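You operate a simulated robot arm through the tools that you are given. There is no shell and no other tool. Be economical: measure what you need, move in short steps, check, and stop when the job is done.

Carry out the task below with a simulated robot arm. There is one attempt and no reset: what you move stays moved.

Task
Put one of the paper twists from the top of the small pallet load on the top of the packing rack.

It is judged by the outcome, as a careful person would: the job done as asked, and still so three seconds after it is handed in. It fails if anything else is knocked over, pushed out of place, dropped, spilled or broken.

Robot
A 6-joint arm with a two-finger parallel gripper, fixed in place. Base frame: the origin is at the foot of the arm, x ahead of it, y to its left, z up. Units: mm, degrees, N and s.
With the tool pointing down near the work surface it reaches from about 240 to 640 mm from the base axis. Its first joint turns from -66.0 to 66.0 degrees. Payload 2.7 kg.
The TCP is the grasp point between the finger pads, 23 mm short of the fingertips. In the tool frame z runs along the fingers and y along their closing line. The gripper opens to 94 mm. The fingers are 38 mm wide and 10 mm thick; the gripper's body (54 by 96 mm) begins 39 mm behind the TCP.
Orientation is that of the tool frame in the base frame, as a unit quaternion [w, x, y, z]. With the fingers straight down and closing along the base's y, the tool's x points along the base's -x, its y along +y and its z along -z.

Tools
- The arm moves only by the tool apply_moves. Its argument "series" is a list of rows, each a list of 7 numbers: the gripper command, from -1 (fully open) to 1 (shut), values between in proportion, then the shift along the tool's x, y, z in units of 25 mm (1.0 is 25 mm), then the turn, a rotation vector about the tool's x, y, z in units of 4 degrees (1.0 is 4 degrees). In form: [[jaw, tx, ty, tz, wx, wy, wz], ...]. A call has 1 to 20 rows; each row shifts and turns the commanded pose from where the row before left it, along the tool's axes as they then stand. A call with a number of a shift or a turn outside -1 to 1 is refused whole. Each row takes 0.2 s and may step no farther than 50 mm and 8.6 degrees from the row before; otherwise, or with a gripper value out of range, the whole call is refused. Where a pose cannot be reached the arm comes as near as it can. A force on the tool above 40 N (or 10 N above the force at the start of the call, whichever is more), or a blocked arm, ends the call early, and 0.2 s more pass. Each finger travels about 45 mm/s and halts on what it meets, pressing with about 32 N; the grip force reading is that of the motor and also rises with nothing between the fingers. The clock runs only during rows and for 0.2 s after the last one: add rows that do not move to give the fingers time. It gives the time, the measured TCP pose, the force on the tool (base axes), the opening and the grip force at its end, in the units of the frame above (readings bear some noise), and new pictures: "show" is both (left out), scene, wrist or none.
- Cameras (640 x 400 px; columns grow to the right, rows downward): "scene" is fixed at [63.1, -439, 1383.5]; the picture's right is [0.81, -0.58, 0.00], its down [-0.45, -0.62, -0.64] and it looks along [0.37, 0.52, -0.77] (base axes); focal length 219 px, centre (320, 200). "wrist" rides on the gripper at [86, 16, -74] in the tool frame; the picture's right is [-0.18, 0.98, 0.00], its down [-0.58, -0.11, -0.81] and it looks along [-0.79, -0.15, 0.59] (tool axes); focal length 243 px, centre (320, 200). There is no depth. A picture from a camera that has moved, and an enlarged one, comes with that camera's place and axes in the base frame and with its lens.
- enlarge(camera, box): a new picture of the part [left, top, right, bottom] of that camera's present view, enlarged. No time passes.
- job_done(): hands the job in; it is judged then, once.

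Go step by step. Nothing tells you positions but the pictures and the camera data: compare them with the known pose of the tool, close in by small moves and look again before you grip or let go. The budget is 90 turns and 170 pictures, counting those below and the enlarged ones. Unless the task says otherwise, let go and move clear before handing in, and close with one line.

The tools are called after "Request:" as a command line: name --pt "numbers of a row" for each row, then --argument value for the rest, lists and objects as JSON in quotes. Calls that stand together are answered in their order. apply_moves: Moves the arm, as the interface text tells. Its arguments: {"type":"object","properties":{"series":{"type":"array","items":{"type":"array","items":{"type":"number"}}},"show":{"type":"string","enum":["both","scene","wrist","none"]}},"required":["series"]} The other tools are called the same way: enlarge (camera, box) takes an enlarged picture of a part of a camera's view; job_done () hands the job in.

At the start:

```text
clock: 0.0
tcp_pos: [273.3, 321.0, 1099.4]
tcp_rot: [0.0, 0.0, 1.0, 0.0]
ft_force: [0.3, -0.2, -0.3]
gripper_width: 94.0
gripper_force: 0.1
```

scene: 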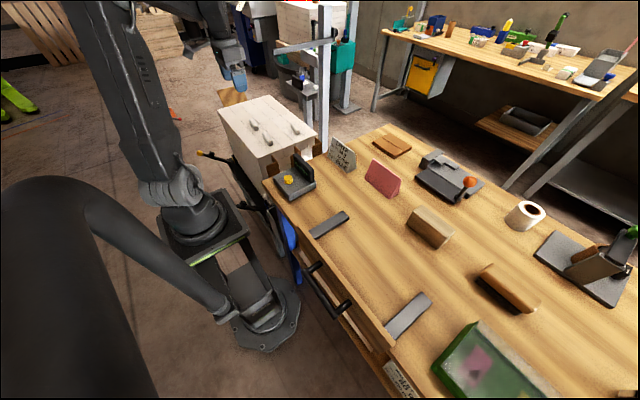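
wrist: 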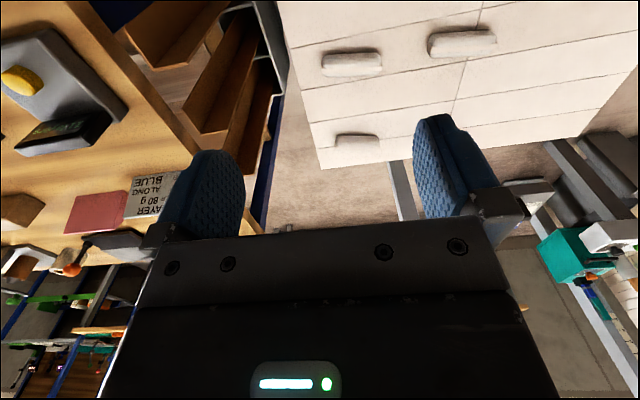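

I see a pale block stack with three small twists, left of the table; I'll look closer to identify the pallet load and the packing rack.

Request:
enlarge --camera "scene" --box '[180, 60, 380, 185]'

Request:
enlarge --camera "scene" --box '[320, 100, 640, 300]'

Request:
enlarge --camera "wrist" --box '[0, 0, 640, 240]'

```text
3.20 times, centred on (280, 122) of scene
camera zoom: at [63.1, -439.0, 1383.5], right [0.81, -0.58, 0.0], down [-0.45, -0.62, -0.64], along [0.37, 0.52, -0.77], focal length 701 px, centre (448, 448)
```

zoom: 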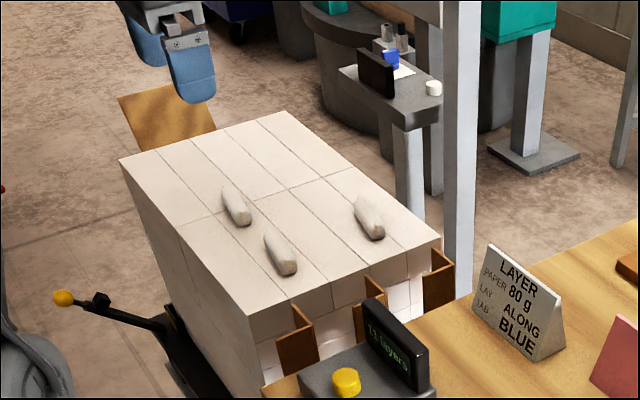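

```text
2.00 times, centred on (480, 200) of scene
camera zoom: at [63.1, -439.0, 1383.5], right [0.81, -0.58, 0.0], down [-0.45, -0.62, -0.64], along [0.37, 0.52, -0.77], focal length 438 px, centre (0, 200)
```

zoom: 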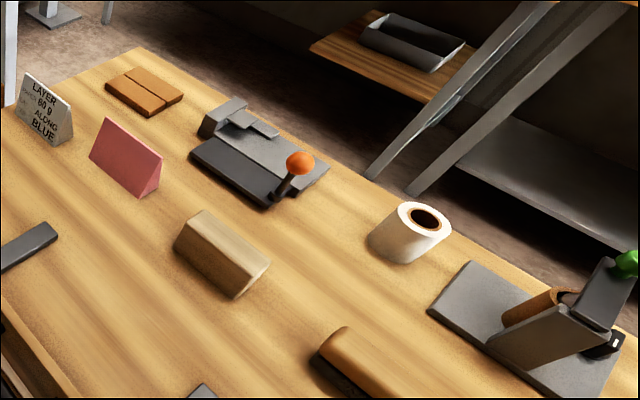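

```text
1.00 times, centred on (320, 120) of wrist
camera zoom: at [186.5, 336.8, 1174.8], right [0.18, 0.98, 0.0], down [0.58, -0.11, 0.81], along [0.79, -0.15, -0.59], focal length 243 px, centre (320, 280)
```

zoom: 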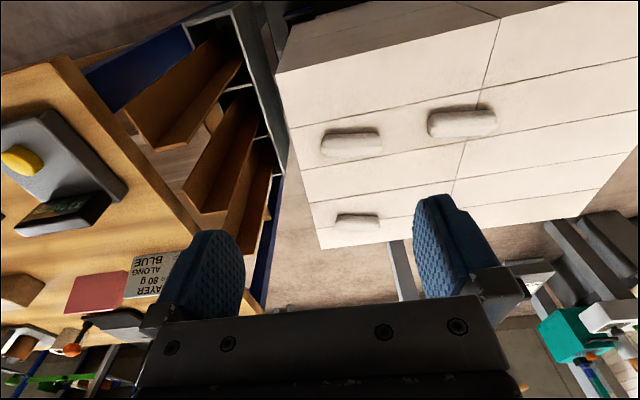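

Twist nearest the arm is at about (350, 350, 821). Next I yaw the tool (also needed for grasping) to look at what stands beside the load and find the rack.

Request:
apply_moves --pt "-1 0 0 -0.5 0 0 1" --pt "-1 0 0 -0.5 0 0 1" --pt "-1 0 0 -0.5 0 0 1" --pt "-1 0 0 -0.5 0 0 1" --pt "-1 0 0 0 0 0 1" --pt "-1 0 0 0 0 0 1" --pt "-1 0 0 0 0 0 1" --pt "-1 0 0 0 0 0 1" --pt "-1 0 0 0 0 0 1" --pt "-1 0 0 0 0 0 1" --pt "-1 0 0 0 0 0 1" --pt "-1 0 0 0 0 0 1" --pt "-1 0 0 0 0 0 0"

```text
clock: 2.8
tcp_pos: [272.6, 320.9, 1149.2]
tcp_rot: [-0.001, 0.408, 0.913, 0.0]
ft_force: [-0.5, 0.7, 0.6]
gripper_width: 94.0
gripper_force: 0.0
camera wrist: at [227.5, 395.4, 1224.4], right [0.85, 0.52, 0.0], down [0.31, -0.51, 0.81], along [0.42, -0.69, -0.59], focal length 243 px, centre (320, 200)
```

scene: 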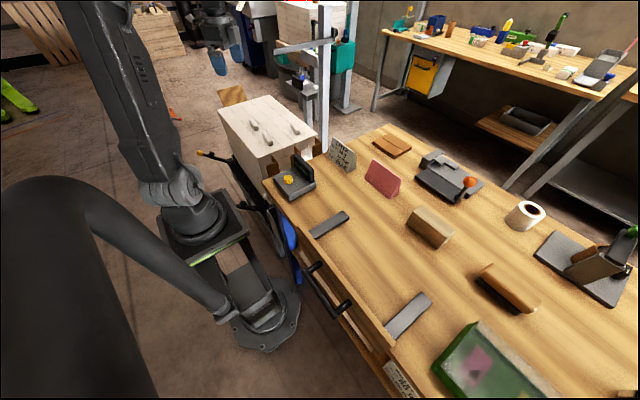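
wrist: 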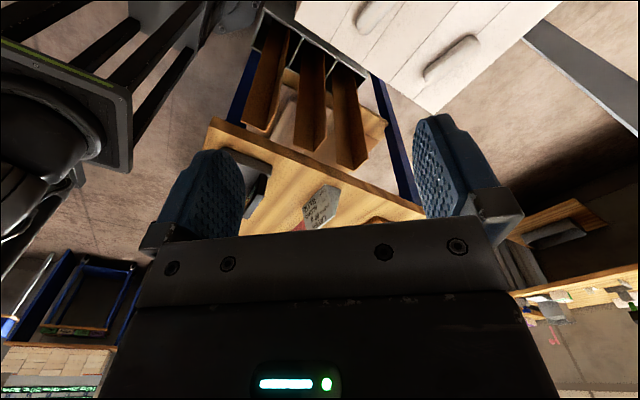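

The structure with brown flaps between table and load may be the rack; I enlarge it.

Request:
enlarge --camera "wrist" --box '[180, 0, 460, 230]'

Request:
enlarge --camera "scene" --box '[190, 0, 370, 110]'

Request:
enlarge --camera "scene" --box '[370, 260, 640, 400]'

Request:
enlarge --camera "scene" --box '[180, 140, 440, 300]'

```text
1.74 times, centred on (320, 115) of wrist
camera zoom: at [227.5, 395.4, 1224.4], right [0.85, 0.52, 0.0], down [0.31, -0.51, 0.81], along [0.42, -0.69, -0.59], focal length 422 px, centre (320, 348)
```

zoom: 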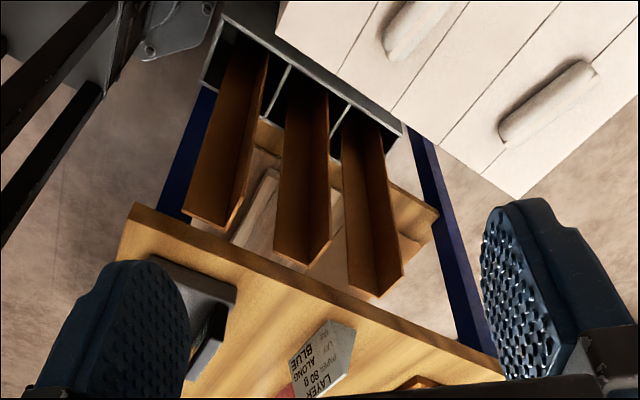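

```text
3.56 times, centred on (280, 55) of scene
camera zoom: at [63.0, -439.0, 1383.5], right [0.81, -0.58, 0.0], down [-0.45, -0.62, -0.64], along [0.37, 0.52, -0.77], focal length 779 px, centre (462, 716)
```

zoom: 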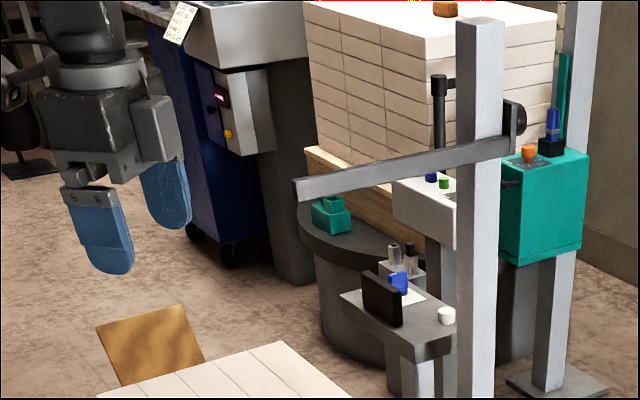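

```text
2.37 times, centred on (505, 330) of scene
camera zoom: at [63.0, -439.0, 1383.5], right [0.81, -0.58, 0.0], down [-0.45, -0.62, -0.64], along [0.37, 0.52, -0.77], focal length 519 px, centre (-118, -108)
```

zoom: 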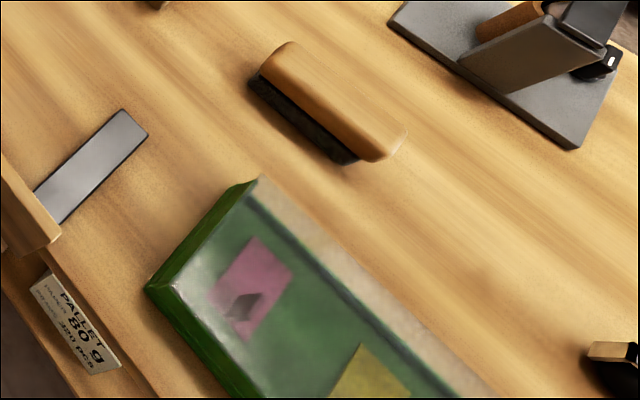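

```text
2.46 times, centred on (310, 220) of scene
camera zoom: at [63.0, -439.0, 1383.5], right [0.81, -0.58, 0.0], down [-0.45, -0.62, -0.64], along [0.37, 0.52, -0.77], focal length 539 px, centre (345, 151)
```

zoom: 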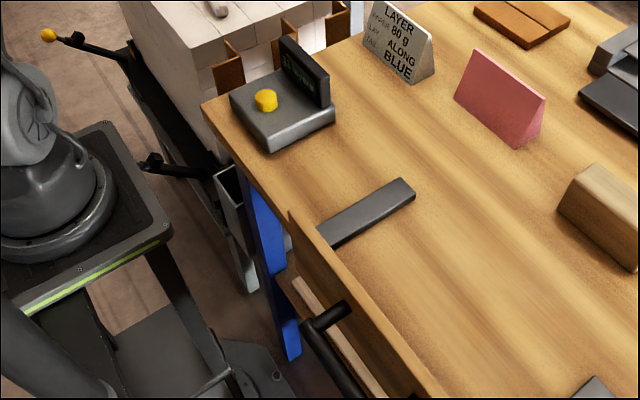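

The grey bin holds edge protectors; the rack isn't clear yet. I'll finish the yaw to 90° and swing toward the centre to survey the rest.

Request:
apply_moves --pt "-1 0 0 0 0 0 1" --pt "-1 0 0 0 0 0 1" --pt "-1 0 0 0 0 0 1" --pt "-1 0 0 0 0 0 1" --pt "-1 0 0 0 0 0 1" --pt "-1 0 0 0 0 0 1" --pt "-1 0 0 0 0 0 1" --pt "-1 0 0 0 0 0 1" --pt "-1 0 0 0 0 0 1" --pt "-1 0 0 0 0 0 1" --pt "-1 0 0 0 0 0 0.5" --pt "-1 -1 0.4 0 0 0 0" --pt "-1 -1 0.4 0 0 0 0" --pt "-1 -1 0.4 0 0 0 0" --pt "-1 -1 0.4 0 0 0 0" --pt "-1 -1 0.4 0 0 0 0" --pt "-1 -1 0.4 0 0 0 0" --pt "-1 -1 0.4 0 0 0 0" --pt "-1 -1 0.4 0 0 0 0"

```text
clock: 6.8
tcp_pos: [353.2, 118.8, 1148.4]
tcp_rot: [0.0, 0.707, 0.708, 0.0]
ft_force: [0.4, -0.4, 0.3]
gripper_width: 94.1
gripper_force: 0.0
camera wrist: at [369.9, 205.4, 1224.2], right [0.98, -0.18, 0.0], down [-0.11, -0.58, 0.81], along [-0.15, -0.79, -0.59], focal length 243 px, centre (320, 200)
```

scene: 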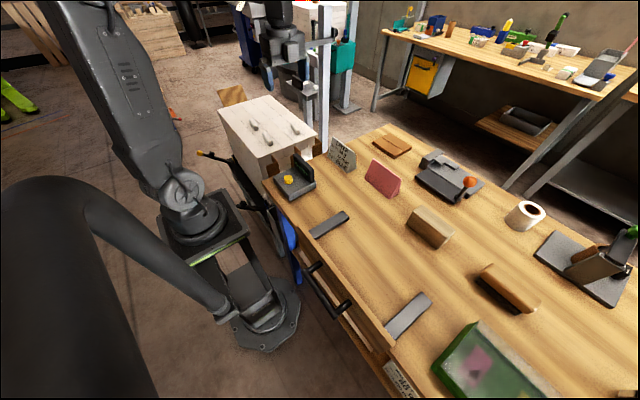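
wrist: 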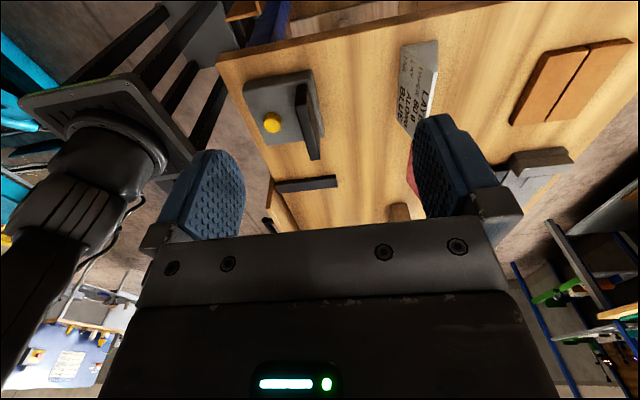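

No rack on this side of the bench. I'll go back left and turn the camera to look toward +y and beyond the load.

Request:
apply_moves --pt "-1 1 -0.3 0 0 0 -1" --pt "-1 1 -0.3 0 0 0 -1" --pt "-1 1 -0.3 0 0 0 -1" --pt "-1 1 -0.3 0 0 0 -1" --pt "-1 0 0 0 0 0 -1" --pt "-1 0 0 0 0 0 -1" --pt "-1 0 0 0 0 0 -1" --pt "-1 0 0 0 0 0 -1" --pt "-1 0 0 0 0 0 -1" --pt "-1 0 0 0 0 0 -1" --pt "-1 0 0 0 0 0 -1" --pt "-1 0 0 0 0 0 -1" --pt "-1 0 0 0 0 0 -1" --pt "-1 0 0 0 0 0 -1" --pt "-1 0 0 0 0 0 -1" --pt "-1 0 0 0 0 0 -1" --pt "-1 0 0 0 0 0 -1" --pt "-1 0 0 0 0 0 -1" --pt "-1 0 0 0 0 0 -1" --pt "-1 0 0 0 0 0 -1" --show "none"

Request:
apply_moves --pt "-1 0 0 0 0 0 -1" --pt "-1 0 0 0 0 0 -1" --pt "-1 0 0 0 0 0 -1" --pt "-1 0 0 0 0 0 -1" --pt "-1 0 0 0 0 0 -1" --pt "-1 0 0 0 0 0 -1" --pt "-1 0 0 0 0 0 -1" --pt "-1 0 0 0 0 0 -1" --pt "-1 0 0 0 0 0 -1" --pt "-1 0 0 0 0 0 -1" --pt "-1 0 0 0 0 0 -1" --pt "-1 0 0 0 0 0 -1" --pt "-1 0 0 0 0 0 -1" --pt "-1 0 0 0 0 0 -1" --pt "-1 0 0 0 0 0 -1" --pt "-1 0 0 0 0 0 -1"

```text
clock: 11.0
tcp_pos: [313.4, 216.8, 1150.5]
tcp_rot: [0.0, 0.086, 0.996, 0.0]
ft_force: [0.2, -0.3, -0.7]
gripper_width: 94.1
gripper_force: 0.1
```

```text
clock: 14.4
tcp_pos: [312.9, 217.8, 1149.6]
tcp_rot: [-0.001, -0.454, 0.891, 0.0]
ft_force: [0.5, 0.4, -0.2]
gripper_width: 94.1
gripper_force: 0.0
camera wrist: at [249.2, 156.4, 1224.9], right [-0.69, 0.73, 0.0], down [0.43, 0.41, 0.81], along [0.58, 0.56, -0.59], focal length 243 px, centre (320, 200)
```

scene: 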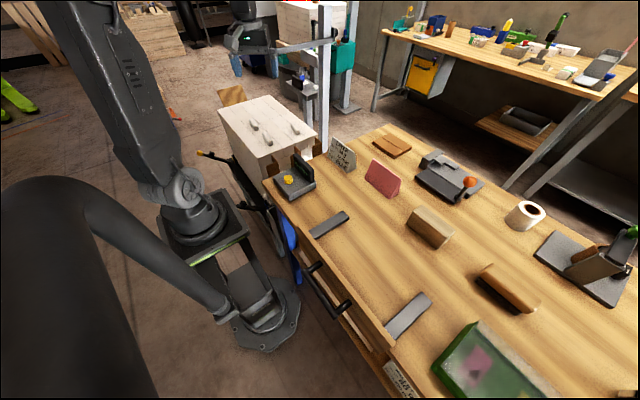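
wrist: 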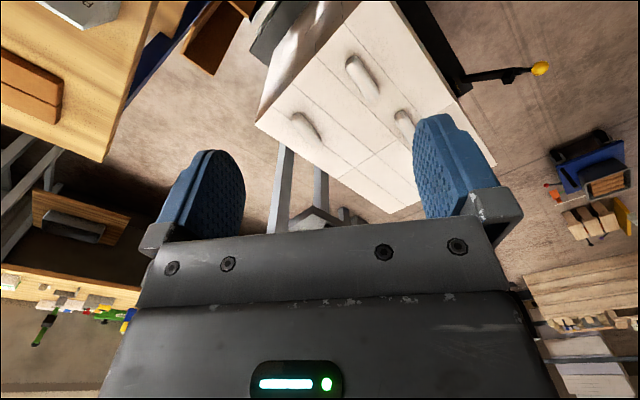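

I'll enlarge the strip between bench and load.

Request:
enlarge --camera "wrist" --box '[100, 0, 420, 200]'

Request:
enlarge --camera "scene" --box '[240, 110, 360, 185]'

```text
2.00 times, centred on (260, 100) of wrist
camera zoom: at [249.2, 156.4, 1224.9], right [-0.69, 0.73, 0.0], down [0.43, 0.41, 0.81], along [0.58, 0.56, -0.59], focal length 485 px, centre (440, 400)
```

zoom: 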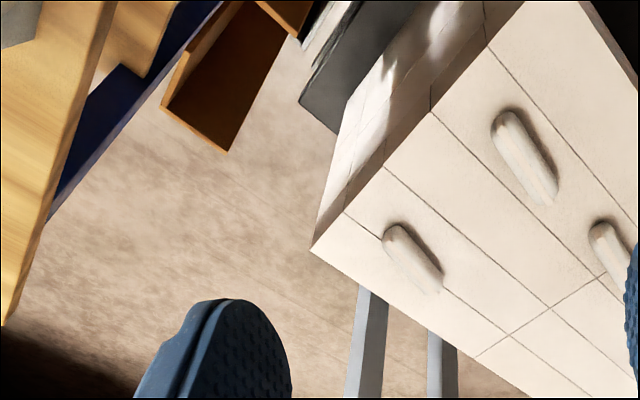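

```text
5.33 times, centred on (300, 148) of scene
camera zoom: at [63.0, -439.0, 1383.5], right [0.81, -0.58, 0.0], down [-0.45, -0.62, -0.64], along [0.37, 0.52, -0.77], focal length 1168 px, centre (427, 480)
```

zoom: 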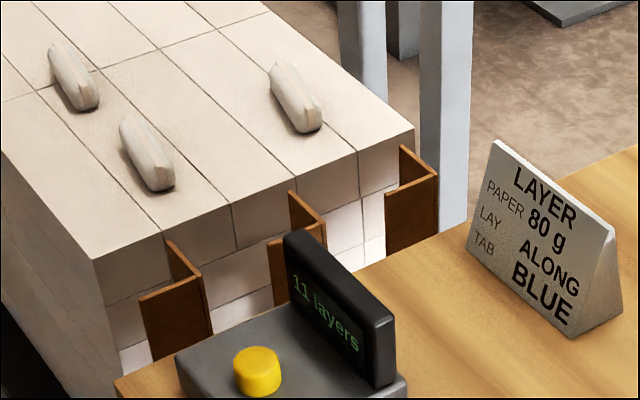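

Still no flat-topped rack; remaining unseen reachable area is right of the arm (y below -400). I'll swing there and look.

Request:
apply_moves --pt "-1 0 0 0 0 0 1" --pt "-1 0 0 0 0 0 1" --pt "-1 0 0 0 0 0 1" --pt "-1 0 0 0 0 0 1" --pt "-1 0 0 0 0 0 1" --pt "-1 0 0 0 0 0 1" --pt "-1 0 0 0 0 0 1" --pt "-1 0 0 0 0 0 1" --pt "-1 0 0 0 0 0 1" --pt "-1 0 0 0 0 0 1" --pt "-1 0 0 0 0 0 1" --pt "-1 0 0 0 0 0 1" --pt "-1 0 0 0 0 0 1" --pt "-1 0 0 0 0 0 0.5" --show "none"

Request:
apply_moves --pt "-1 -0.1 -1 0 0 0 0" --pt "-1 -0.1 -1 0 0 0 0" --pt "-1 -0.1 -1 0 0 0 0" --pt "-1 -0.1 -1 0 0 0 0" --pt "-1 -0.1 -1 0 0 0 0" --pt "-1 -0.1 -1 0 0 0 0" --pt "-1 -0.1 -1 0 0 0 0" --pt "-1 -0.1 -1 0 0 0 0" --pt "-1 -0.1 -1 0 0 0 0" --pt "-1 -0.1 -1 0 0 0 0" --pt "-1 0 -1 0 0 0 0" --pt "-1 0 -1 0 0 0 0" --pt "-1 0 -1 0 0 0 0" --pt "-1 0 -1 0 0 0 0" --pt "-1 0 -1 0 0 0 0" --pt "-1 0 -1 0 0 0 0"

```text
clock: 17.4
tcp_pos: [313.7, 217.8, 1148.9]
tcp_rot: [0.0, 0.001, 1.0, 0.0]
ft_force: [0.3, -0.5, -0.3]
gripper_width: 94.0
gripper_force: 0.1
```

```text
clock: 20.8
tcp_pos: [338.0, -181.3, 1150.4]
tcp_rot: [0.0, 0.0, 1.0, -0.001]
ft_force: [0.2, 0.2, -0.6]
gripper_width: 93.9
gripper_force: 0.1
camera wrist: at [251.4, -166.7, 1225.2], right [0.18, 0.98, 0.0], down [0.58, -0.11, 0.81], along [0.79, -0.15, -0.59], focal length 243 px, centre (320, 200)
```

scene: 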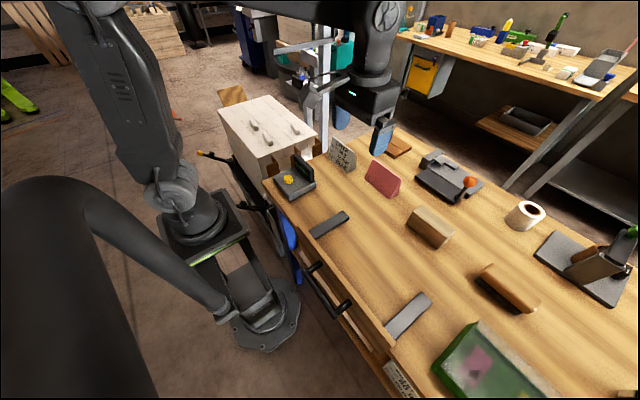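
wrist: 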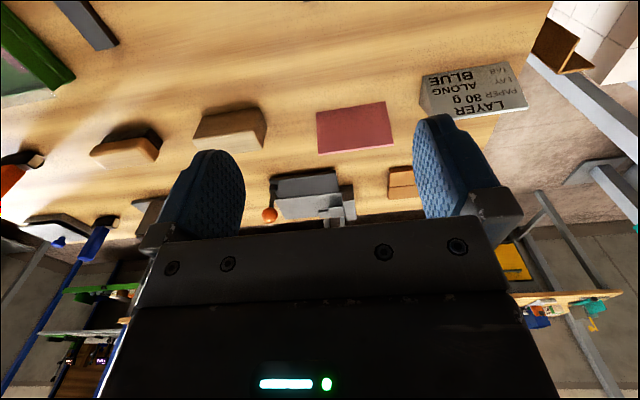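

Bench only here. I'll turn to look toward -y.

Request:
apply_moves --pt "-1 0 0 0 0 0 1" --pt "-1 0 0 0 0 0 1" --pt "-1 0 0 0 0 0 1" --pt "-1 0 0 0 0 0 1" --pt "-1 0 0 0 0 0 1" --pt "-1 0 0 0 0 0 1" --pt "-1 0 0 0 0 0 1" --pt "-1 0 0 0 0 0 1" --pt "-1 0 0 0 0 0 1" --pt "-1 0 0 0 0 0 1" --pt "-1 0 0 0 0 0 1" --pt "-1 0 0 0 0 0 1" --pt "-1 0 0 0 0 0 1" --pt "-1 0 0 0 0 0 1" --pt "-1 0 0 0 0 0 1" --pt "-1 0 0 0 0 0 1" --pt "-1 0 0 0 0 0 1" --pt "-1 0 0 0 0 0 1" --pt "-1 0 0 0 0 0 1" --pt "-1 0 0 0 0 0 1" --show "wrist"

```text
clock: 25.0
tcp_pos: [337.7, -182.2, 1149.6]
tcp_rot: [0.0, 0.643, 0.766, 0.0]
ft_force: [0.7, 0.2, 0.2]
gripper_width: 94.1
gripper_force: 0.0
camera wrist: at [338.7, -95.6, 1224.5], right [1.0, -0.01, 0.0], down [-0.01, -0.59, 0.81], along [-0.01, -0.81, -0.59], focal length 243 px, centre (320, 200)
```

wrist: 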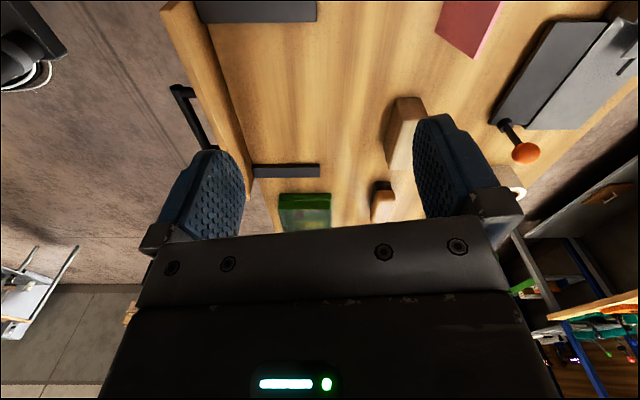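

No rack to the right either. I'll go back above the strip between bench and load and look straight into the brown-board stand.

Request:
apply_moves --pt "-1 0 0 0 0 0 1" --pt "-1 0 0 0 0 0 1" --pt "-1 0 0 0 0 0 0.5" --pt "-1 1 0 0 0 0 0" --pt "-1 1 0 0 0 0 0" --pt "-1 1 0 0 0 0 0" --pt "-1 1 0 0 0 0 0" --pt "-1 1 0 0 0 0 0" --pt "-1 1 0 0 0 0 0" --pt "-1 1 0 0 0 0 0" --pt "-1 1 0 0 0 0 0" --pt "-1 1 0 0 0 0 0" --pt "-1 1 0 0 0 0 0" --pt "-1 1 0 0 0 0 0" --pt "-1 1 0 0 0 0 0" --pt "-1 1 0 0 0 0 0" --pt "-1 1 0 0 0 0 0" --pt "-1 1 0 0 0 0 0" --pt "-1 1 0 0 0 0 0" --pt "-1 1 0 0 0 0 0" --show "none"

Request:
apply_moves --pt "-1 1 0 0 0 0 0" --pt "-1 1 0 0 0 0 0" --pt "-1 0.5 0 0 0 0 0" --show "wrist"

```text
clock: 29.2
tcp_pos: [337.3, 242.7, 1149.5]
tcp_rot: [0.0, 0.707, 0.707, 0.0]
ft_force: [0.4, -0.5, -0.1]
gripper_width: 94.1
gripper_force: 0.1
```

```text
clock: 30.0
tcp_pos: [336.7, 304.8, 1150.5]
tcp_rot: [-0.001, 0.707, 0.708, -0.001]
ft_force: [0.3, -0.5, 0.1]
gripper_width: 93.8
gripper_force: 0.0
camera wrist: at [353.9, 391.5, 1225.2], right [0.98, -0.18, 0.0], down [-0.11, -0.58, 0.81], along [-0.15, -0.79, -0.59], focal length 243 px, centre (320, 200)
```

wrist: 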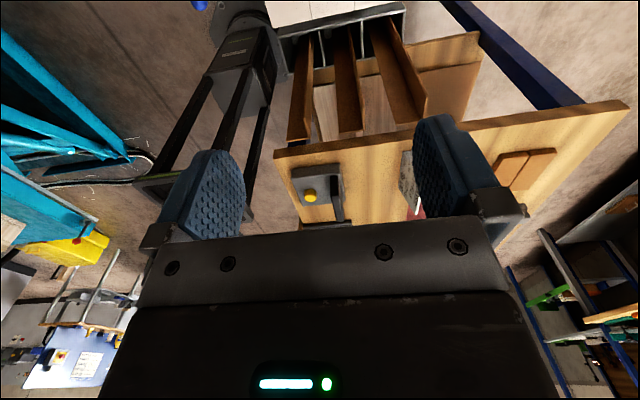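

Request:
enlarge --camera "wrist" --box '[180, 0, 500, 160]'

Request:
enlarge --camera "wrist" --box '[0, 0, 200, 390]'

```text
2.00 times, centred on (340, 80) of wrist
camera zoom: at [353.9, 391.5, 1225.2], right [0.98, -0.18, 0.0], down [-0.11, -0.58, 0.81], along [-0.15, -0.79, -0.59], focal length 485 px, centre (280, 440)
```

zoom: 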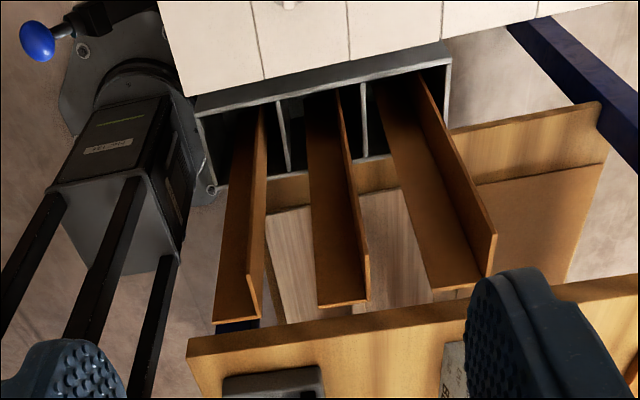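

```text
1.03 times, centred on (100, 195) of wrist
camera zoom: at [353.9, 391.5, 1225.2], right [0.98, -0.18, 0.0], down [-0.11, -0.58, 0.81], along [-0.15, -0.79, -0.59], focal length 249 px, centre (546, 205)
```

zoom: 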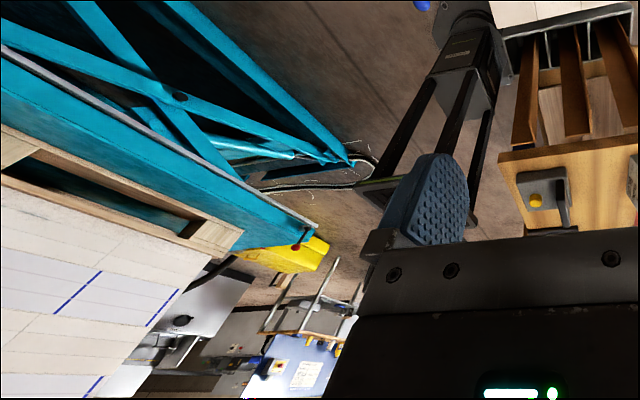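

The brown-board stand is an open bin (rim about z 585), not a place to set a twist. I'll turn to look toward -x, since a large lift and load showed up behind the arm.

Request:
apply_moves --pt "-1 0 0 0 0 0 1" --pt "-1 0 0 0 0 0 1" --pt "-1 0 0 0 0 0 1" --pt "-1 0 0 0 0 0 1" --pt "-1 0 0 0 0 0 1" --pt "-1 0 0 0 0 0 1" --pt "-1 0 0 0 0 0 1" --pt "-1 0 0 0 0 0 1" --pt "-1 0 0 0 0 0 1" --pt "-1 0 0 0 0 0 1" --pt "-1 0 0 0 0 0 1" --pt "-1 0 0 0 0 0 1" --pt "-1 0 0 0 0 0 1" --pt "-1 0 0 0 0 0 1" --pt "-1 0 0 0 0 0 1" --show "wrist"

```text
clock: 33.2
tcp_pos: [448.7, 143.1, 1143.7]
tcp_rot: [-0.006, 0.963, 0.268, -0.001]
ft_force: [0.6, -0.1, 0.2]
gripper_width: 94.2
gripper_force: 0.0
out of reach, approached as far as the arm can: row 9, 10, 11, 12, 13, 14, 15
camera wrist: at [530.1, 172.9, 1219.1], right [0.35, -0.94, -0.01], down [-0.55, -0.21, 0.81], along [-0.76, -0.28, -0.59], focal length 243 px, centre (320, 200)
```

wrist: 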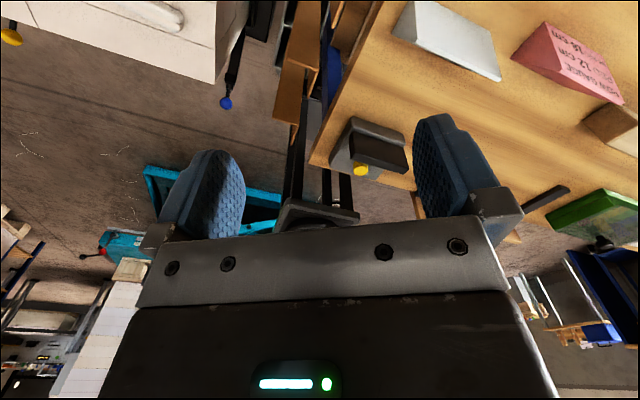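

Request:
enlarge --camera "wrist" --box '[260, 0, 640, 240]'

Request:
enlarge --camera "wrist" --box '[0, 140, 320, 340]'

```text
1.67 times, centred on (450, 120) of wrist
camera zoom: at [530.1, 172.9, 1219.1], right [0.35, -0.94, -0.01], down [-0.55, -0.21, 0.81], along [-0.76, -0.28, -0.59], focal length 404 px, centre (103, 333)
```

zoom: 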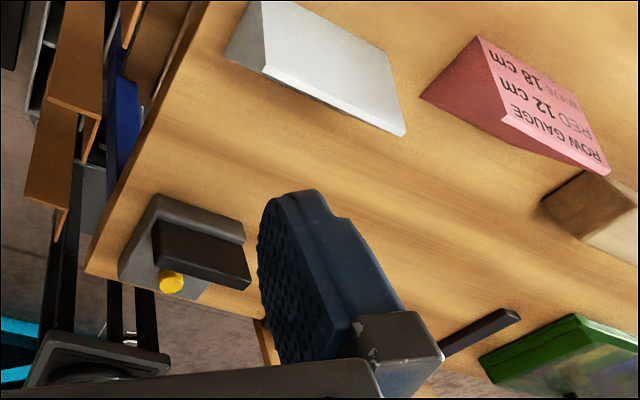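

```text
2.00 times, centred on (160, 240) of wrist
camera zoom: at [530.1, 172.9, 1219.1], right [0.35, -0.94, -0.01], down [-0.55, -0.21, 0.81], along [-0.76, -0.28, -0.59], focal length 485 px, centre (640, 120)
```

zoom: 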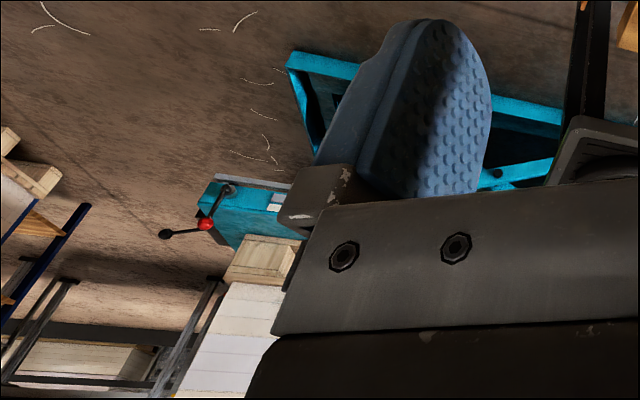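

I must understand the silver post and beam behind the load, as my ray estimates put the beam end near (480, 420, 1115), possibly within reach. I enlarge it now and start turning the wrist back.

Request:
apply_moves --pt "-1 0 0 0 0 0 -1" --pt "-1 0 0 0 0 0 -1" --pt "-1 0 0 0 0 0 -1" --pt "-1 0 0 0 0 0 -1" --pt "-1 0 0 0 0 0 -1" --pt "-1 0 0 0 0 0 -1" --pt "-1 0 0 0 0 0 -1" --pt "-1 0 0 0 0 0 -1" --pt "-1 0 0 0 0 0 -1" --pt "-1 0 0 0 0 0 -1" --pt "-1 0 0 0 0 0 -1" --pt "-1 0 0 0 0 0 -1" --pt "-1 0 0 0 0 0 -1" --pt "-1 0 0 0 0 0 -1" --pt "-1 0 0 0 0 0 -1" --show "none"

Request:
enlarge --camera "scene" --box '[255, 0, 375, 75]'

Request:
enlarge --camera "scene" --box '[200, 60, 360, 160]'

```text
clock: 36.4
tcp_pos: [447.1, 145.0, 1144.7]
tcp_rot: [0.0, 0.706, 0.708, 0.0]
ft_force: [0.2, -0.7, -0.7]
gripper_width: 93.7
gripper_force: 0.1
```

```text
5.33 times, centred on (315, 38) of scene
camera zoom: at [63.1, -439.0, 1383.5], right [0.81, -0.58, 0.0], down [-0.45, -0.62, -0.64], along [0.37, 0.52, -0.77], focal length 1168 px, centre (347, 1067)
```

zoom: 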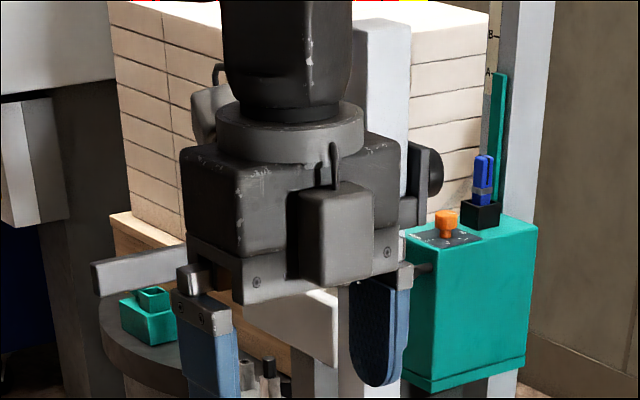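

```text
4.00 times, centred on (280, 110) of scene
camera zoom: at [63.1, -439.0, 1383.5], right [0.81, -0.58, 0.0], down [-0.45, -0.62, -0.64], along [0.37, 0.52, -0.77], focal length 876 px, centre (480, 560)
```

zoom: 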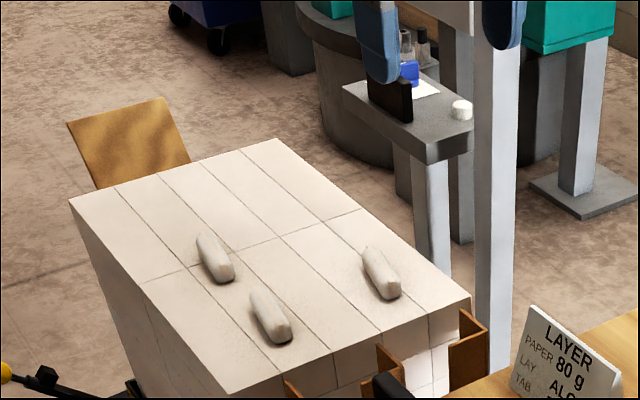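

A tan board sits just behind the load (y > 570), always hidden so far. I'll turn the camera toward +y to see it.

Request:
apply_moves --pt "-1 0 0 0 0 0 -1" --pt "-1 0 0 0 0 0 -1" --pt "-1 0 0 0 0 0 -1" --pt "-1 0 0 0 0 0 -1" --pt "-1 0 0 0 0 0 -1" --pt "-1 0 0 0 0 0 -1" --pt "-1 0 0 0 0 0 -1" --pt "-1 0 0 0 0 0 -1" --pt "-1 0 0 0 0 0 -1" --pt "-1 0 0 0 0 0 -1" --pt "-1 0 0 0 0 0 -1" --pt "-1 0 0 0 0 0 -1" --pt "-1 0 0 0 0 0 -1" --pt "-1 0 0 0 0 0 -1" --pt "-1 0 0 0 0 0 -1" --pt "-1 0 0 0 0 0 -1" --pt "-1 0 0 0 0 0 -1" --pt "-1 0 0 0 0 0 -1" --pt "-1 0 0 0 0 0 -1" --pt "-1 0 0 0 0 0 -1" --show "none"

Request:
apply_moves --pt "-1 0 0 0 0 0 -1" --pt "-1 0 0 0 0 0 -1" --pt "-1 0 0 0 0 0 -0.5" --pt "-1 0.7 0.7 0 0 0 0" --pt "-1 0.7 0.7 0 0 0 0" --pt "-1 0.7 0.7 0 0 0 0" --pt "-1 0.7 0.7 0 0 0 0" --pt "-1 0.7 0.7 0 0 0 0" --pt "-1 0 1 0 0 0 0" --pt "-1 0 1 0 0 0 0" --pt "-1 0 0 0 0 0 -1" --pt "-1 0 0 0 0 0 -1" --pt "-1 0 0 0 0 0 -1" --pt "-1 0 0 0 0 0 -1" --pt "-1 0 0 0 0 0 -1" --pt "-1 0 0 0 0 0 -1" --pt "-1 0 0 0 0 0 -1" --pt "-1 0 0 0 0 0 -1" --pt "-1 0 0 0 0 0 -1" --pt "-1 0 0 0 0 0 -1" --show "none"

Request:
apply_moves --pt "-1 0 0 0 0 0 -1" --pt "-1 0 0 0 0 0 -1" --pt "-1 0 0 0 0 0 -1" --pt "-1 0 0 0 0 0 -1" --pt "-1 0 0 0 0 0 -1" --pt "-1 0 0 0 0 0 -1" --pt "-1 0 0 0 0 0 -1" --pt "-1 0 0 0 0 0 -1" --pt "-1 0 0 0 0 0 -1" --pt "-1 0 0 0 0 0 -1"

```text
clock: 40.6
tcp_pos: [447.1, 143.0, 1145.0]
tcp_rot: [0.0, 0.087, 0.996, 0.0]
ft_force: [0.2, -0.5, -0.8]
gripper_width: 93.9
gripper_force: 0.0
```

```text
clock: 44.8
tcp_pos: [359.3, 282.0, 1144.3]
tcp_rot: [0.0, -0.344, 0.939, -0.001]
ft_force: [0.3, -0.6, -0.4]
gripper_width: 94.1
gripper_force: 0.0
```

```text
clock: 47.0
tcp_pos: [359.0, 281.6, 1144.3]
tcp_rot: [0.001, -0.644, 0.765, 0.0]
ft_force: [-0.5, 0.7, -0.9]
gripper_width: 94.1
gripper_force: 0.0
camera wrist: at [329.3, 198.6, 1219.6], right [-0.94, 0.35, 0.0], down [0.21, 0.55, 0.81], along [0.28, 0.76, -0.59], focal length 243 px, centre (320, 200)
```

scene: 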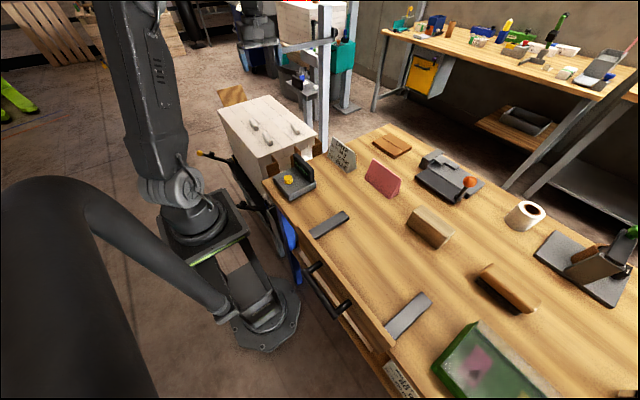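
wrist: 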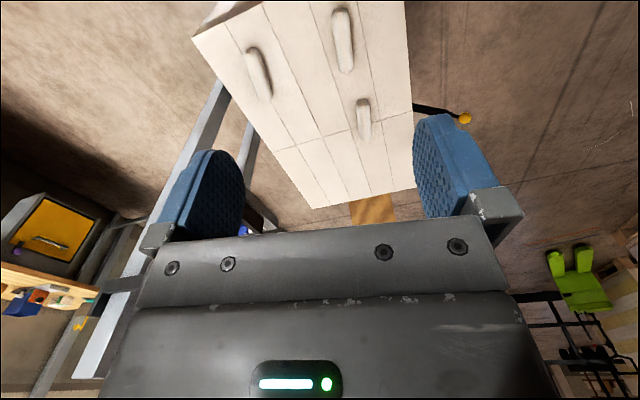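

The tan board triangulates to about y 880, beyond reach. I'll now check the silver post and beam over the far side of the load by tilting the camera up from a safe distance.

Request:
apply_moves --pt "-1 0 0 0 0 0 1" --pt "-1 0 0 0 0 0 1" --pt "-1 0 0 0 0 0 1" --pt "-1 0 0 0 0 0 1" --pt "-1 0 0 0 0 0 1" --pt "-1 0 0 0 0 0 1" --pt "-1 0 0 0 0 0 1" --pt "-1 0 0 0 0 0 1" --pt "-1 0 0 0 0 0 1" --pt "-1 0 0 0 0 0 1" --pt "-1 0 0 0 0 0 1" --pt "-1 1 0 0.3 0 0 0" --pt "-1 1 0 0.3 0 0 0" --pt "-1 1 0 0.3 0 0 0" --pt "-1 0 0 0.3 0 0 0" --show "none"

Request:
apply_moves --pt "-1 0 0 0 0 -1 0" --pt "-1 0 0 0 0 -1 0" --pt "-1 0 0 0 0 -1 0" --pt "-1 0 0 0 0 -1 0" --pt "-1 0 0 0 0 -1 0" --pt "-1 0 0 0 0 -1 0" --pt "-1 0 0 0 0 -1 0" --pt "-1 0 0 0 0 -1 0" --pt "-1 0 0 0 0 -1 0" --pt "-1 0 0 0 0 -1 0"

```text
clock: 50.2
tcp_pos: [297.6, 235.3, 1116.7]
tcp_rot: [0.001, -0.309, 0.951, 0.0]
ft_force: [-0.6, 0.5, 0.1]
gripper_width: 94.0
gripper_force: 0.0
```

```text
clock: 52.4
tcp_pos: [298.7, 239.1, 1114.5]
tcp_rot: [0.326, -0.291, 0.893, 0.106]
ft_force: [-0.2, -0.2, 0.0]
gripper_width: 94.0
gripper_force: 0.1
camera wrist: at [197.5, 183.1, 1116.8], right [-0.46, 0.88, 0.12], down [0.0, -0.13, 0.99], along [0.89, 0.46, 0.06], focal length 243 px, centre (320, 200)
```

scene: 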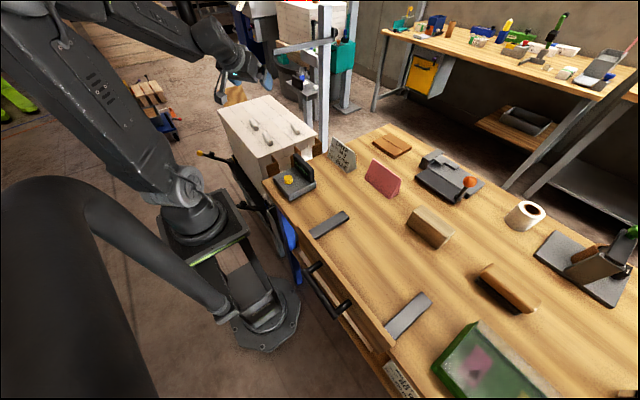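
wrist: 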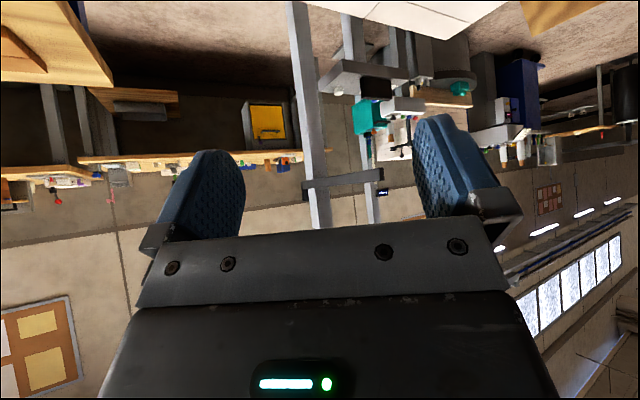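

A real crossbeam runs from the post at (700, 440) to about (500, 453) at z ≈ 1105. I enlarge it.

Request:
enlarge --camera "wrist" --box '[240, 0, 500, 220]'

Request:
enlarge --camera "scene" --box '[260, 0, 380, 130]'

Request:
enlarge --camera "wrist" --box '[0, 0, 320, 220]'

```text
1.82 times, centred on (370, 110) of wrist
camera zoom: at [197.5, 183.1, 1116.8], right [-0.46, 0.88, 0.12], down [0.0, -0.13, 0.99], along [0.89, 0.46, 0.06], focal length 441 px, centre (229, 364)
```

zoom: 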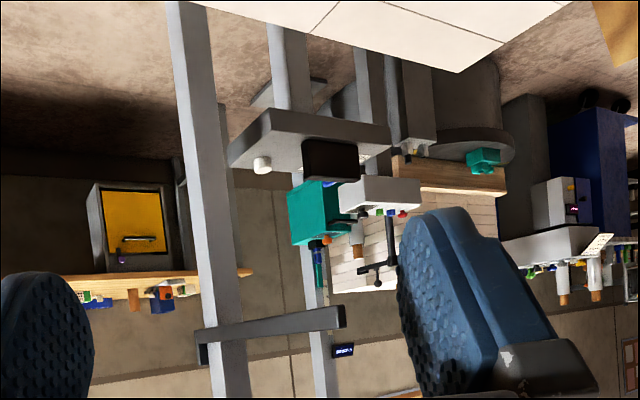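

```text
3.08 times, centred on (320, 65) of scene
camera zoom: at [63.1, -439.0, 1383.5], right [0.81, -0.58, 0.0], down [-0.45, -0.62, -0.64], along [0.37, 0.52, -0.77], focal length 674 px, centre (320, 615)
```

zoom: 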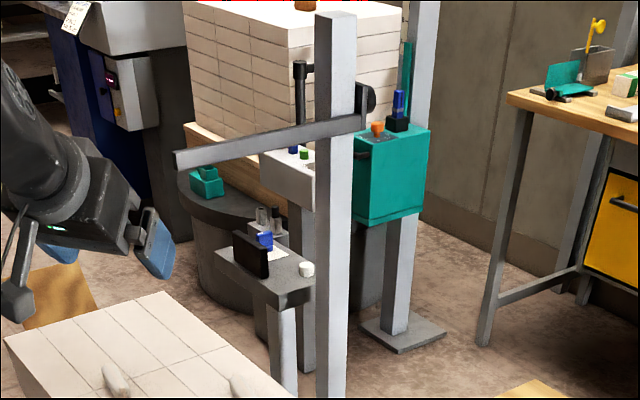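

```text
1.82 times, centred on (160, 110) of wrist
camera zoom: at [197.5, 183.1, 1116.8], right [-0.46, 0.88, 0.12], down [0.0, -0.13, 0.99], along [0.89, 0.46, 0.06], focal length 441 px, centre (611, 364)
```

zoom: 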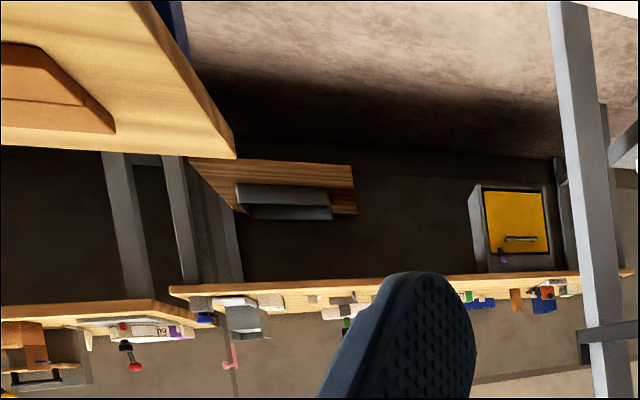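

The beam is a stop gauge, not a rack. The one area always hidden by the hand is right of the arm at y below -500, where a sliver of wood showed; I'll look there.

Request:
apply_moves --pt "-1 0 0 0 0 1 0" --pt "-1 0 0 0 0 1 0" --pt "-1 0 0 0 0 1 0" --pt "-1 0 0 0 0 1 0" --pt "-1 0 0 0 0 1 0" --pt "-1 0 0 0 0 1 0" --pt "-1 0 0 0 0 1 0" --pt "-1 0 0 0 0 1 0" --pt "-1 0 0 0 0 1 0" --pt "-1 0 0 0 0 1 0" --pt "-1 0 0 0 0 0 1" --pt "-1 0 0 0 0 0 1" --pt "-1 0 0 0 0 0 1" --pt "-1 0 0 0 0 0 1" --pt "-1 0 0 0 0 0 1" --pt "-1 0 0 0 0 0 1" --pt "-1 0 0 0 0 0 1" --pt "-1 0 0 0 0 0 1" --pt "-1 0 0 0 0 0 1" --show "none"

Request:
apply_moves --pt "-1 0 -1 -0.2 0 0 0" --pt "-1 0 -1 -0.2 0 0 0" --pt "-1 0 -1 -0.2 0 0 0" --pt "-1 0 -1 -0.2 0 0 0" --pt "-1 0 -1 -0.2 0 0 0" --pt "-1 0 -1 -0.2 0 0 0" --pt "-1 0 -1 -0.2 0 0 0" --pt "-1 0 -1 -0.2 0 0 0" --pt "-1 0 -1 0 0 0 0" --pt "-1 0 -1 0 0 0 0" --pt "-1 0 -1 0 0 0 0" --pt "-1 0 -1 0 0 0 0" --pt "-1 0 -1 0 0 0 0" --pt "-1 0 -1 0 0 0 0" --pt "-1 0 -1 0 0 0 0" --pt "-1 0 -1 0 0 0 0" --show "none"

Request:
apply_moves --pt "-1 0 0 0 0 0 1" --pt "-1 0 0 0 0 0 1" --pt "-1 0 0 0 0 0 1" --pt "-1 0 0 0 0 0 1" --pt "-1 0 0 0 0 0 1" --pt "-1 0 0 0 0 0 1" --pt "-1 0 0 0 0 0 1" --pt "-1 0 0 0 0 0 1" --pt "-1 0 0 0 0 0 1" --pt "-1 0 0 0 0 0 1" --pt "-1 0 0 0 0 0 1" --pt "-1 0 0 0 0 0 1" --pt "-1 0 0 0 0 0 1" --pt "-1 0 0 0 0 0 1" --pt "-1 0 0 0 0 0 1" --pt "-1 0 0 0 0 0 1" --pt "-1 0 0 0 0 0 1" --pt "-1 0 0 0 0 0 1" --pt "-1 0 0 0 0 0 1" --pt "-1 0 0 0 0 0 1" --show "none"

Request:
apply_moves --pt "-1 0 0 0 0 -1 0" --pt "-1 0 0 0 0 -1 0" --pt "-1 0 0 0 0 -1 0" --pt "-1 0 0 0 0 -1 0" --pt "-1 0 0 0 0 -1 0"

```text
clock: 56.4
tcp_pos: [300.0, 236.7, 1114.7]
tcp_rot: [-0.001, 0.0, 1.0, -0.001]
ft_force: [-0.6, 0.3, 0.5]
gripper_width: 93.9
gripper_force: 0.1
```

```text
clock: 59.8
tcp_pos: [298.8, -163.0, 1156.4]
tcp_rot: [0.0, 0.0, 1.0, 0.0]
ft_force: [-0.6, 0.2, 1.2]
gripper_width: 93.7
gripper_force: 0.0
```

```text
clock: 64.0
tcp_pos: [299.4, -162.6, 1155.0]
tcp_rot: [0.0, 0.644, 0.765, 0.0]
ft_force: [-1.0, -0.1, -0.7]
gripper_width: 94.0
gripper_force: 0.1
```

```text
clock: 65.2
tcp_pos: [298.9, -162.3, 1154.7]
tcp_rot: [0.133, 0.633, 0.754, -0.112]
ft_force: [-1.1, 0.5, -0.4]
gripper_width: 94.0
gripper_force: 0.1
camera wrist: at [296.9, -55.2, 1195.3], right [1.0, 0.0, 0.06], down [-0.06, -0.29, 0.96], along [0.02, -0.96, -0.28], focal length 243 px, centre (320, 200)
```

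scene: 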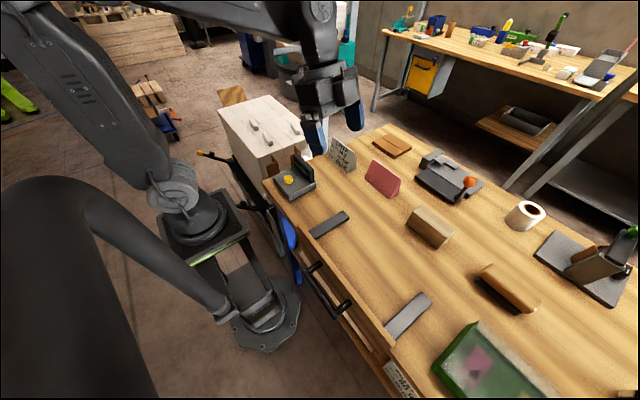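
wrist: 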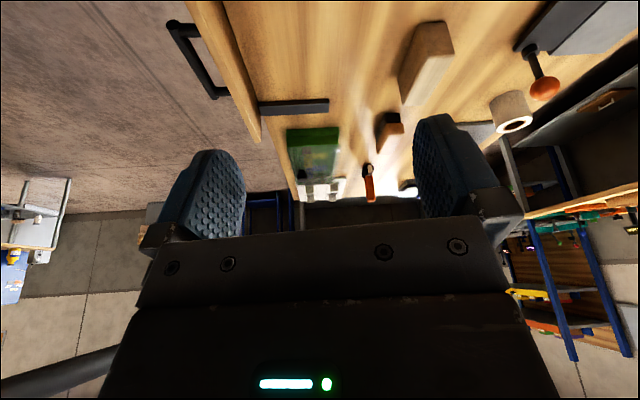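

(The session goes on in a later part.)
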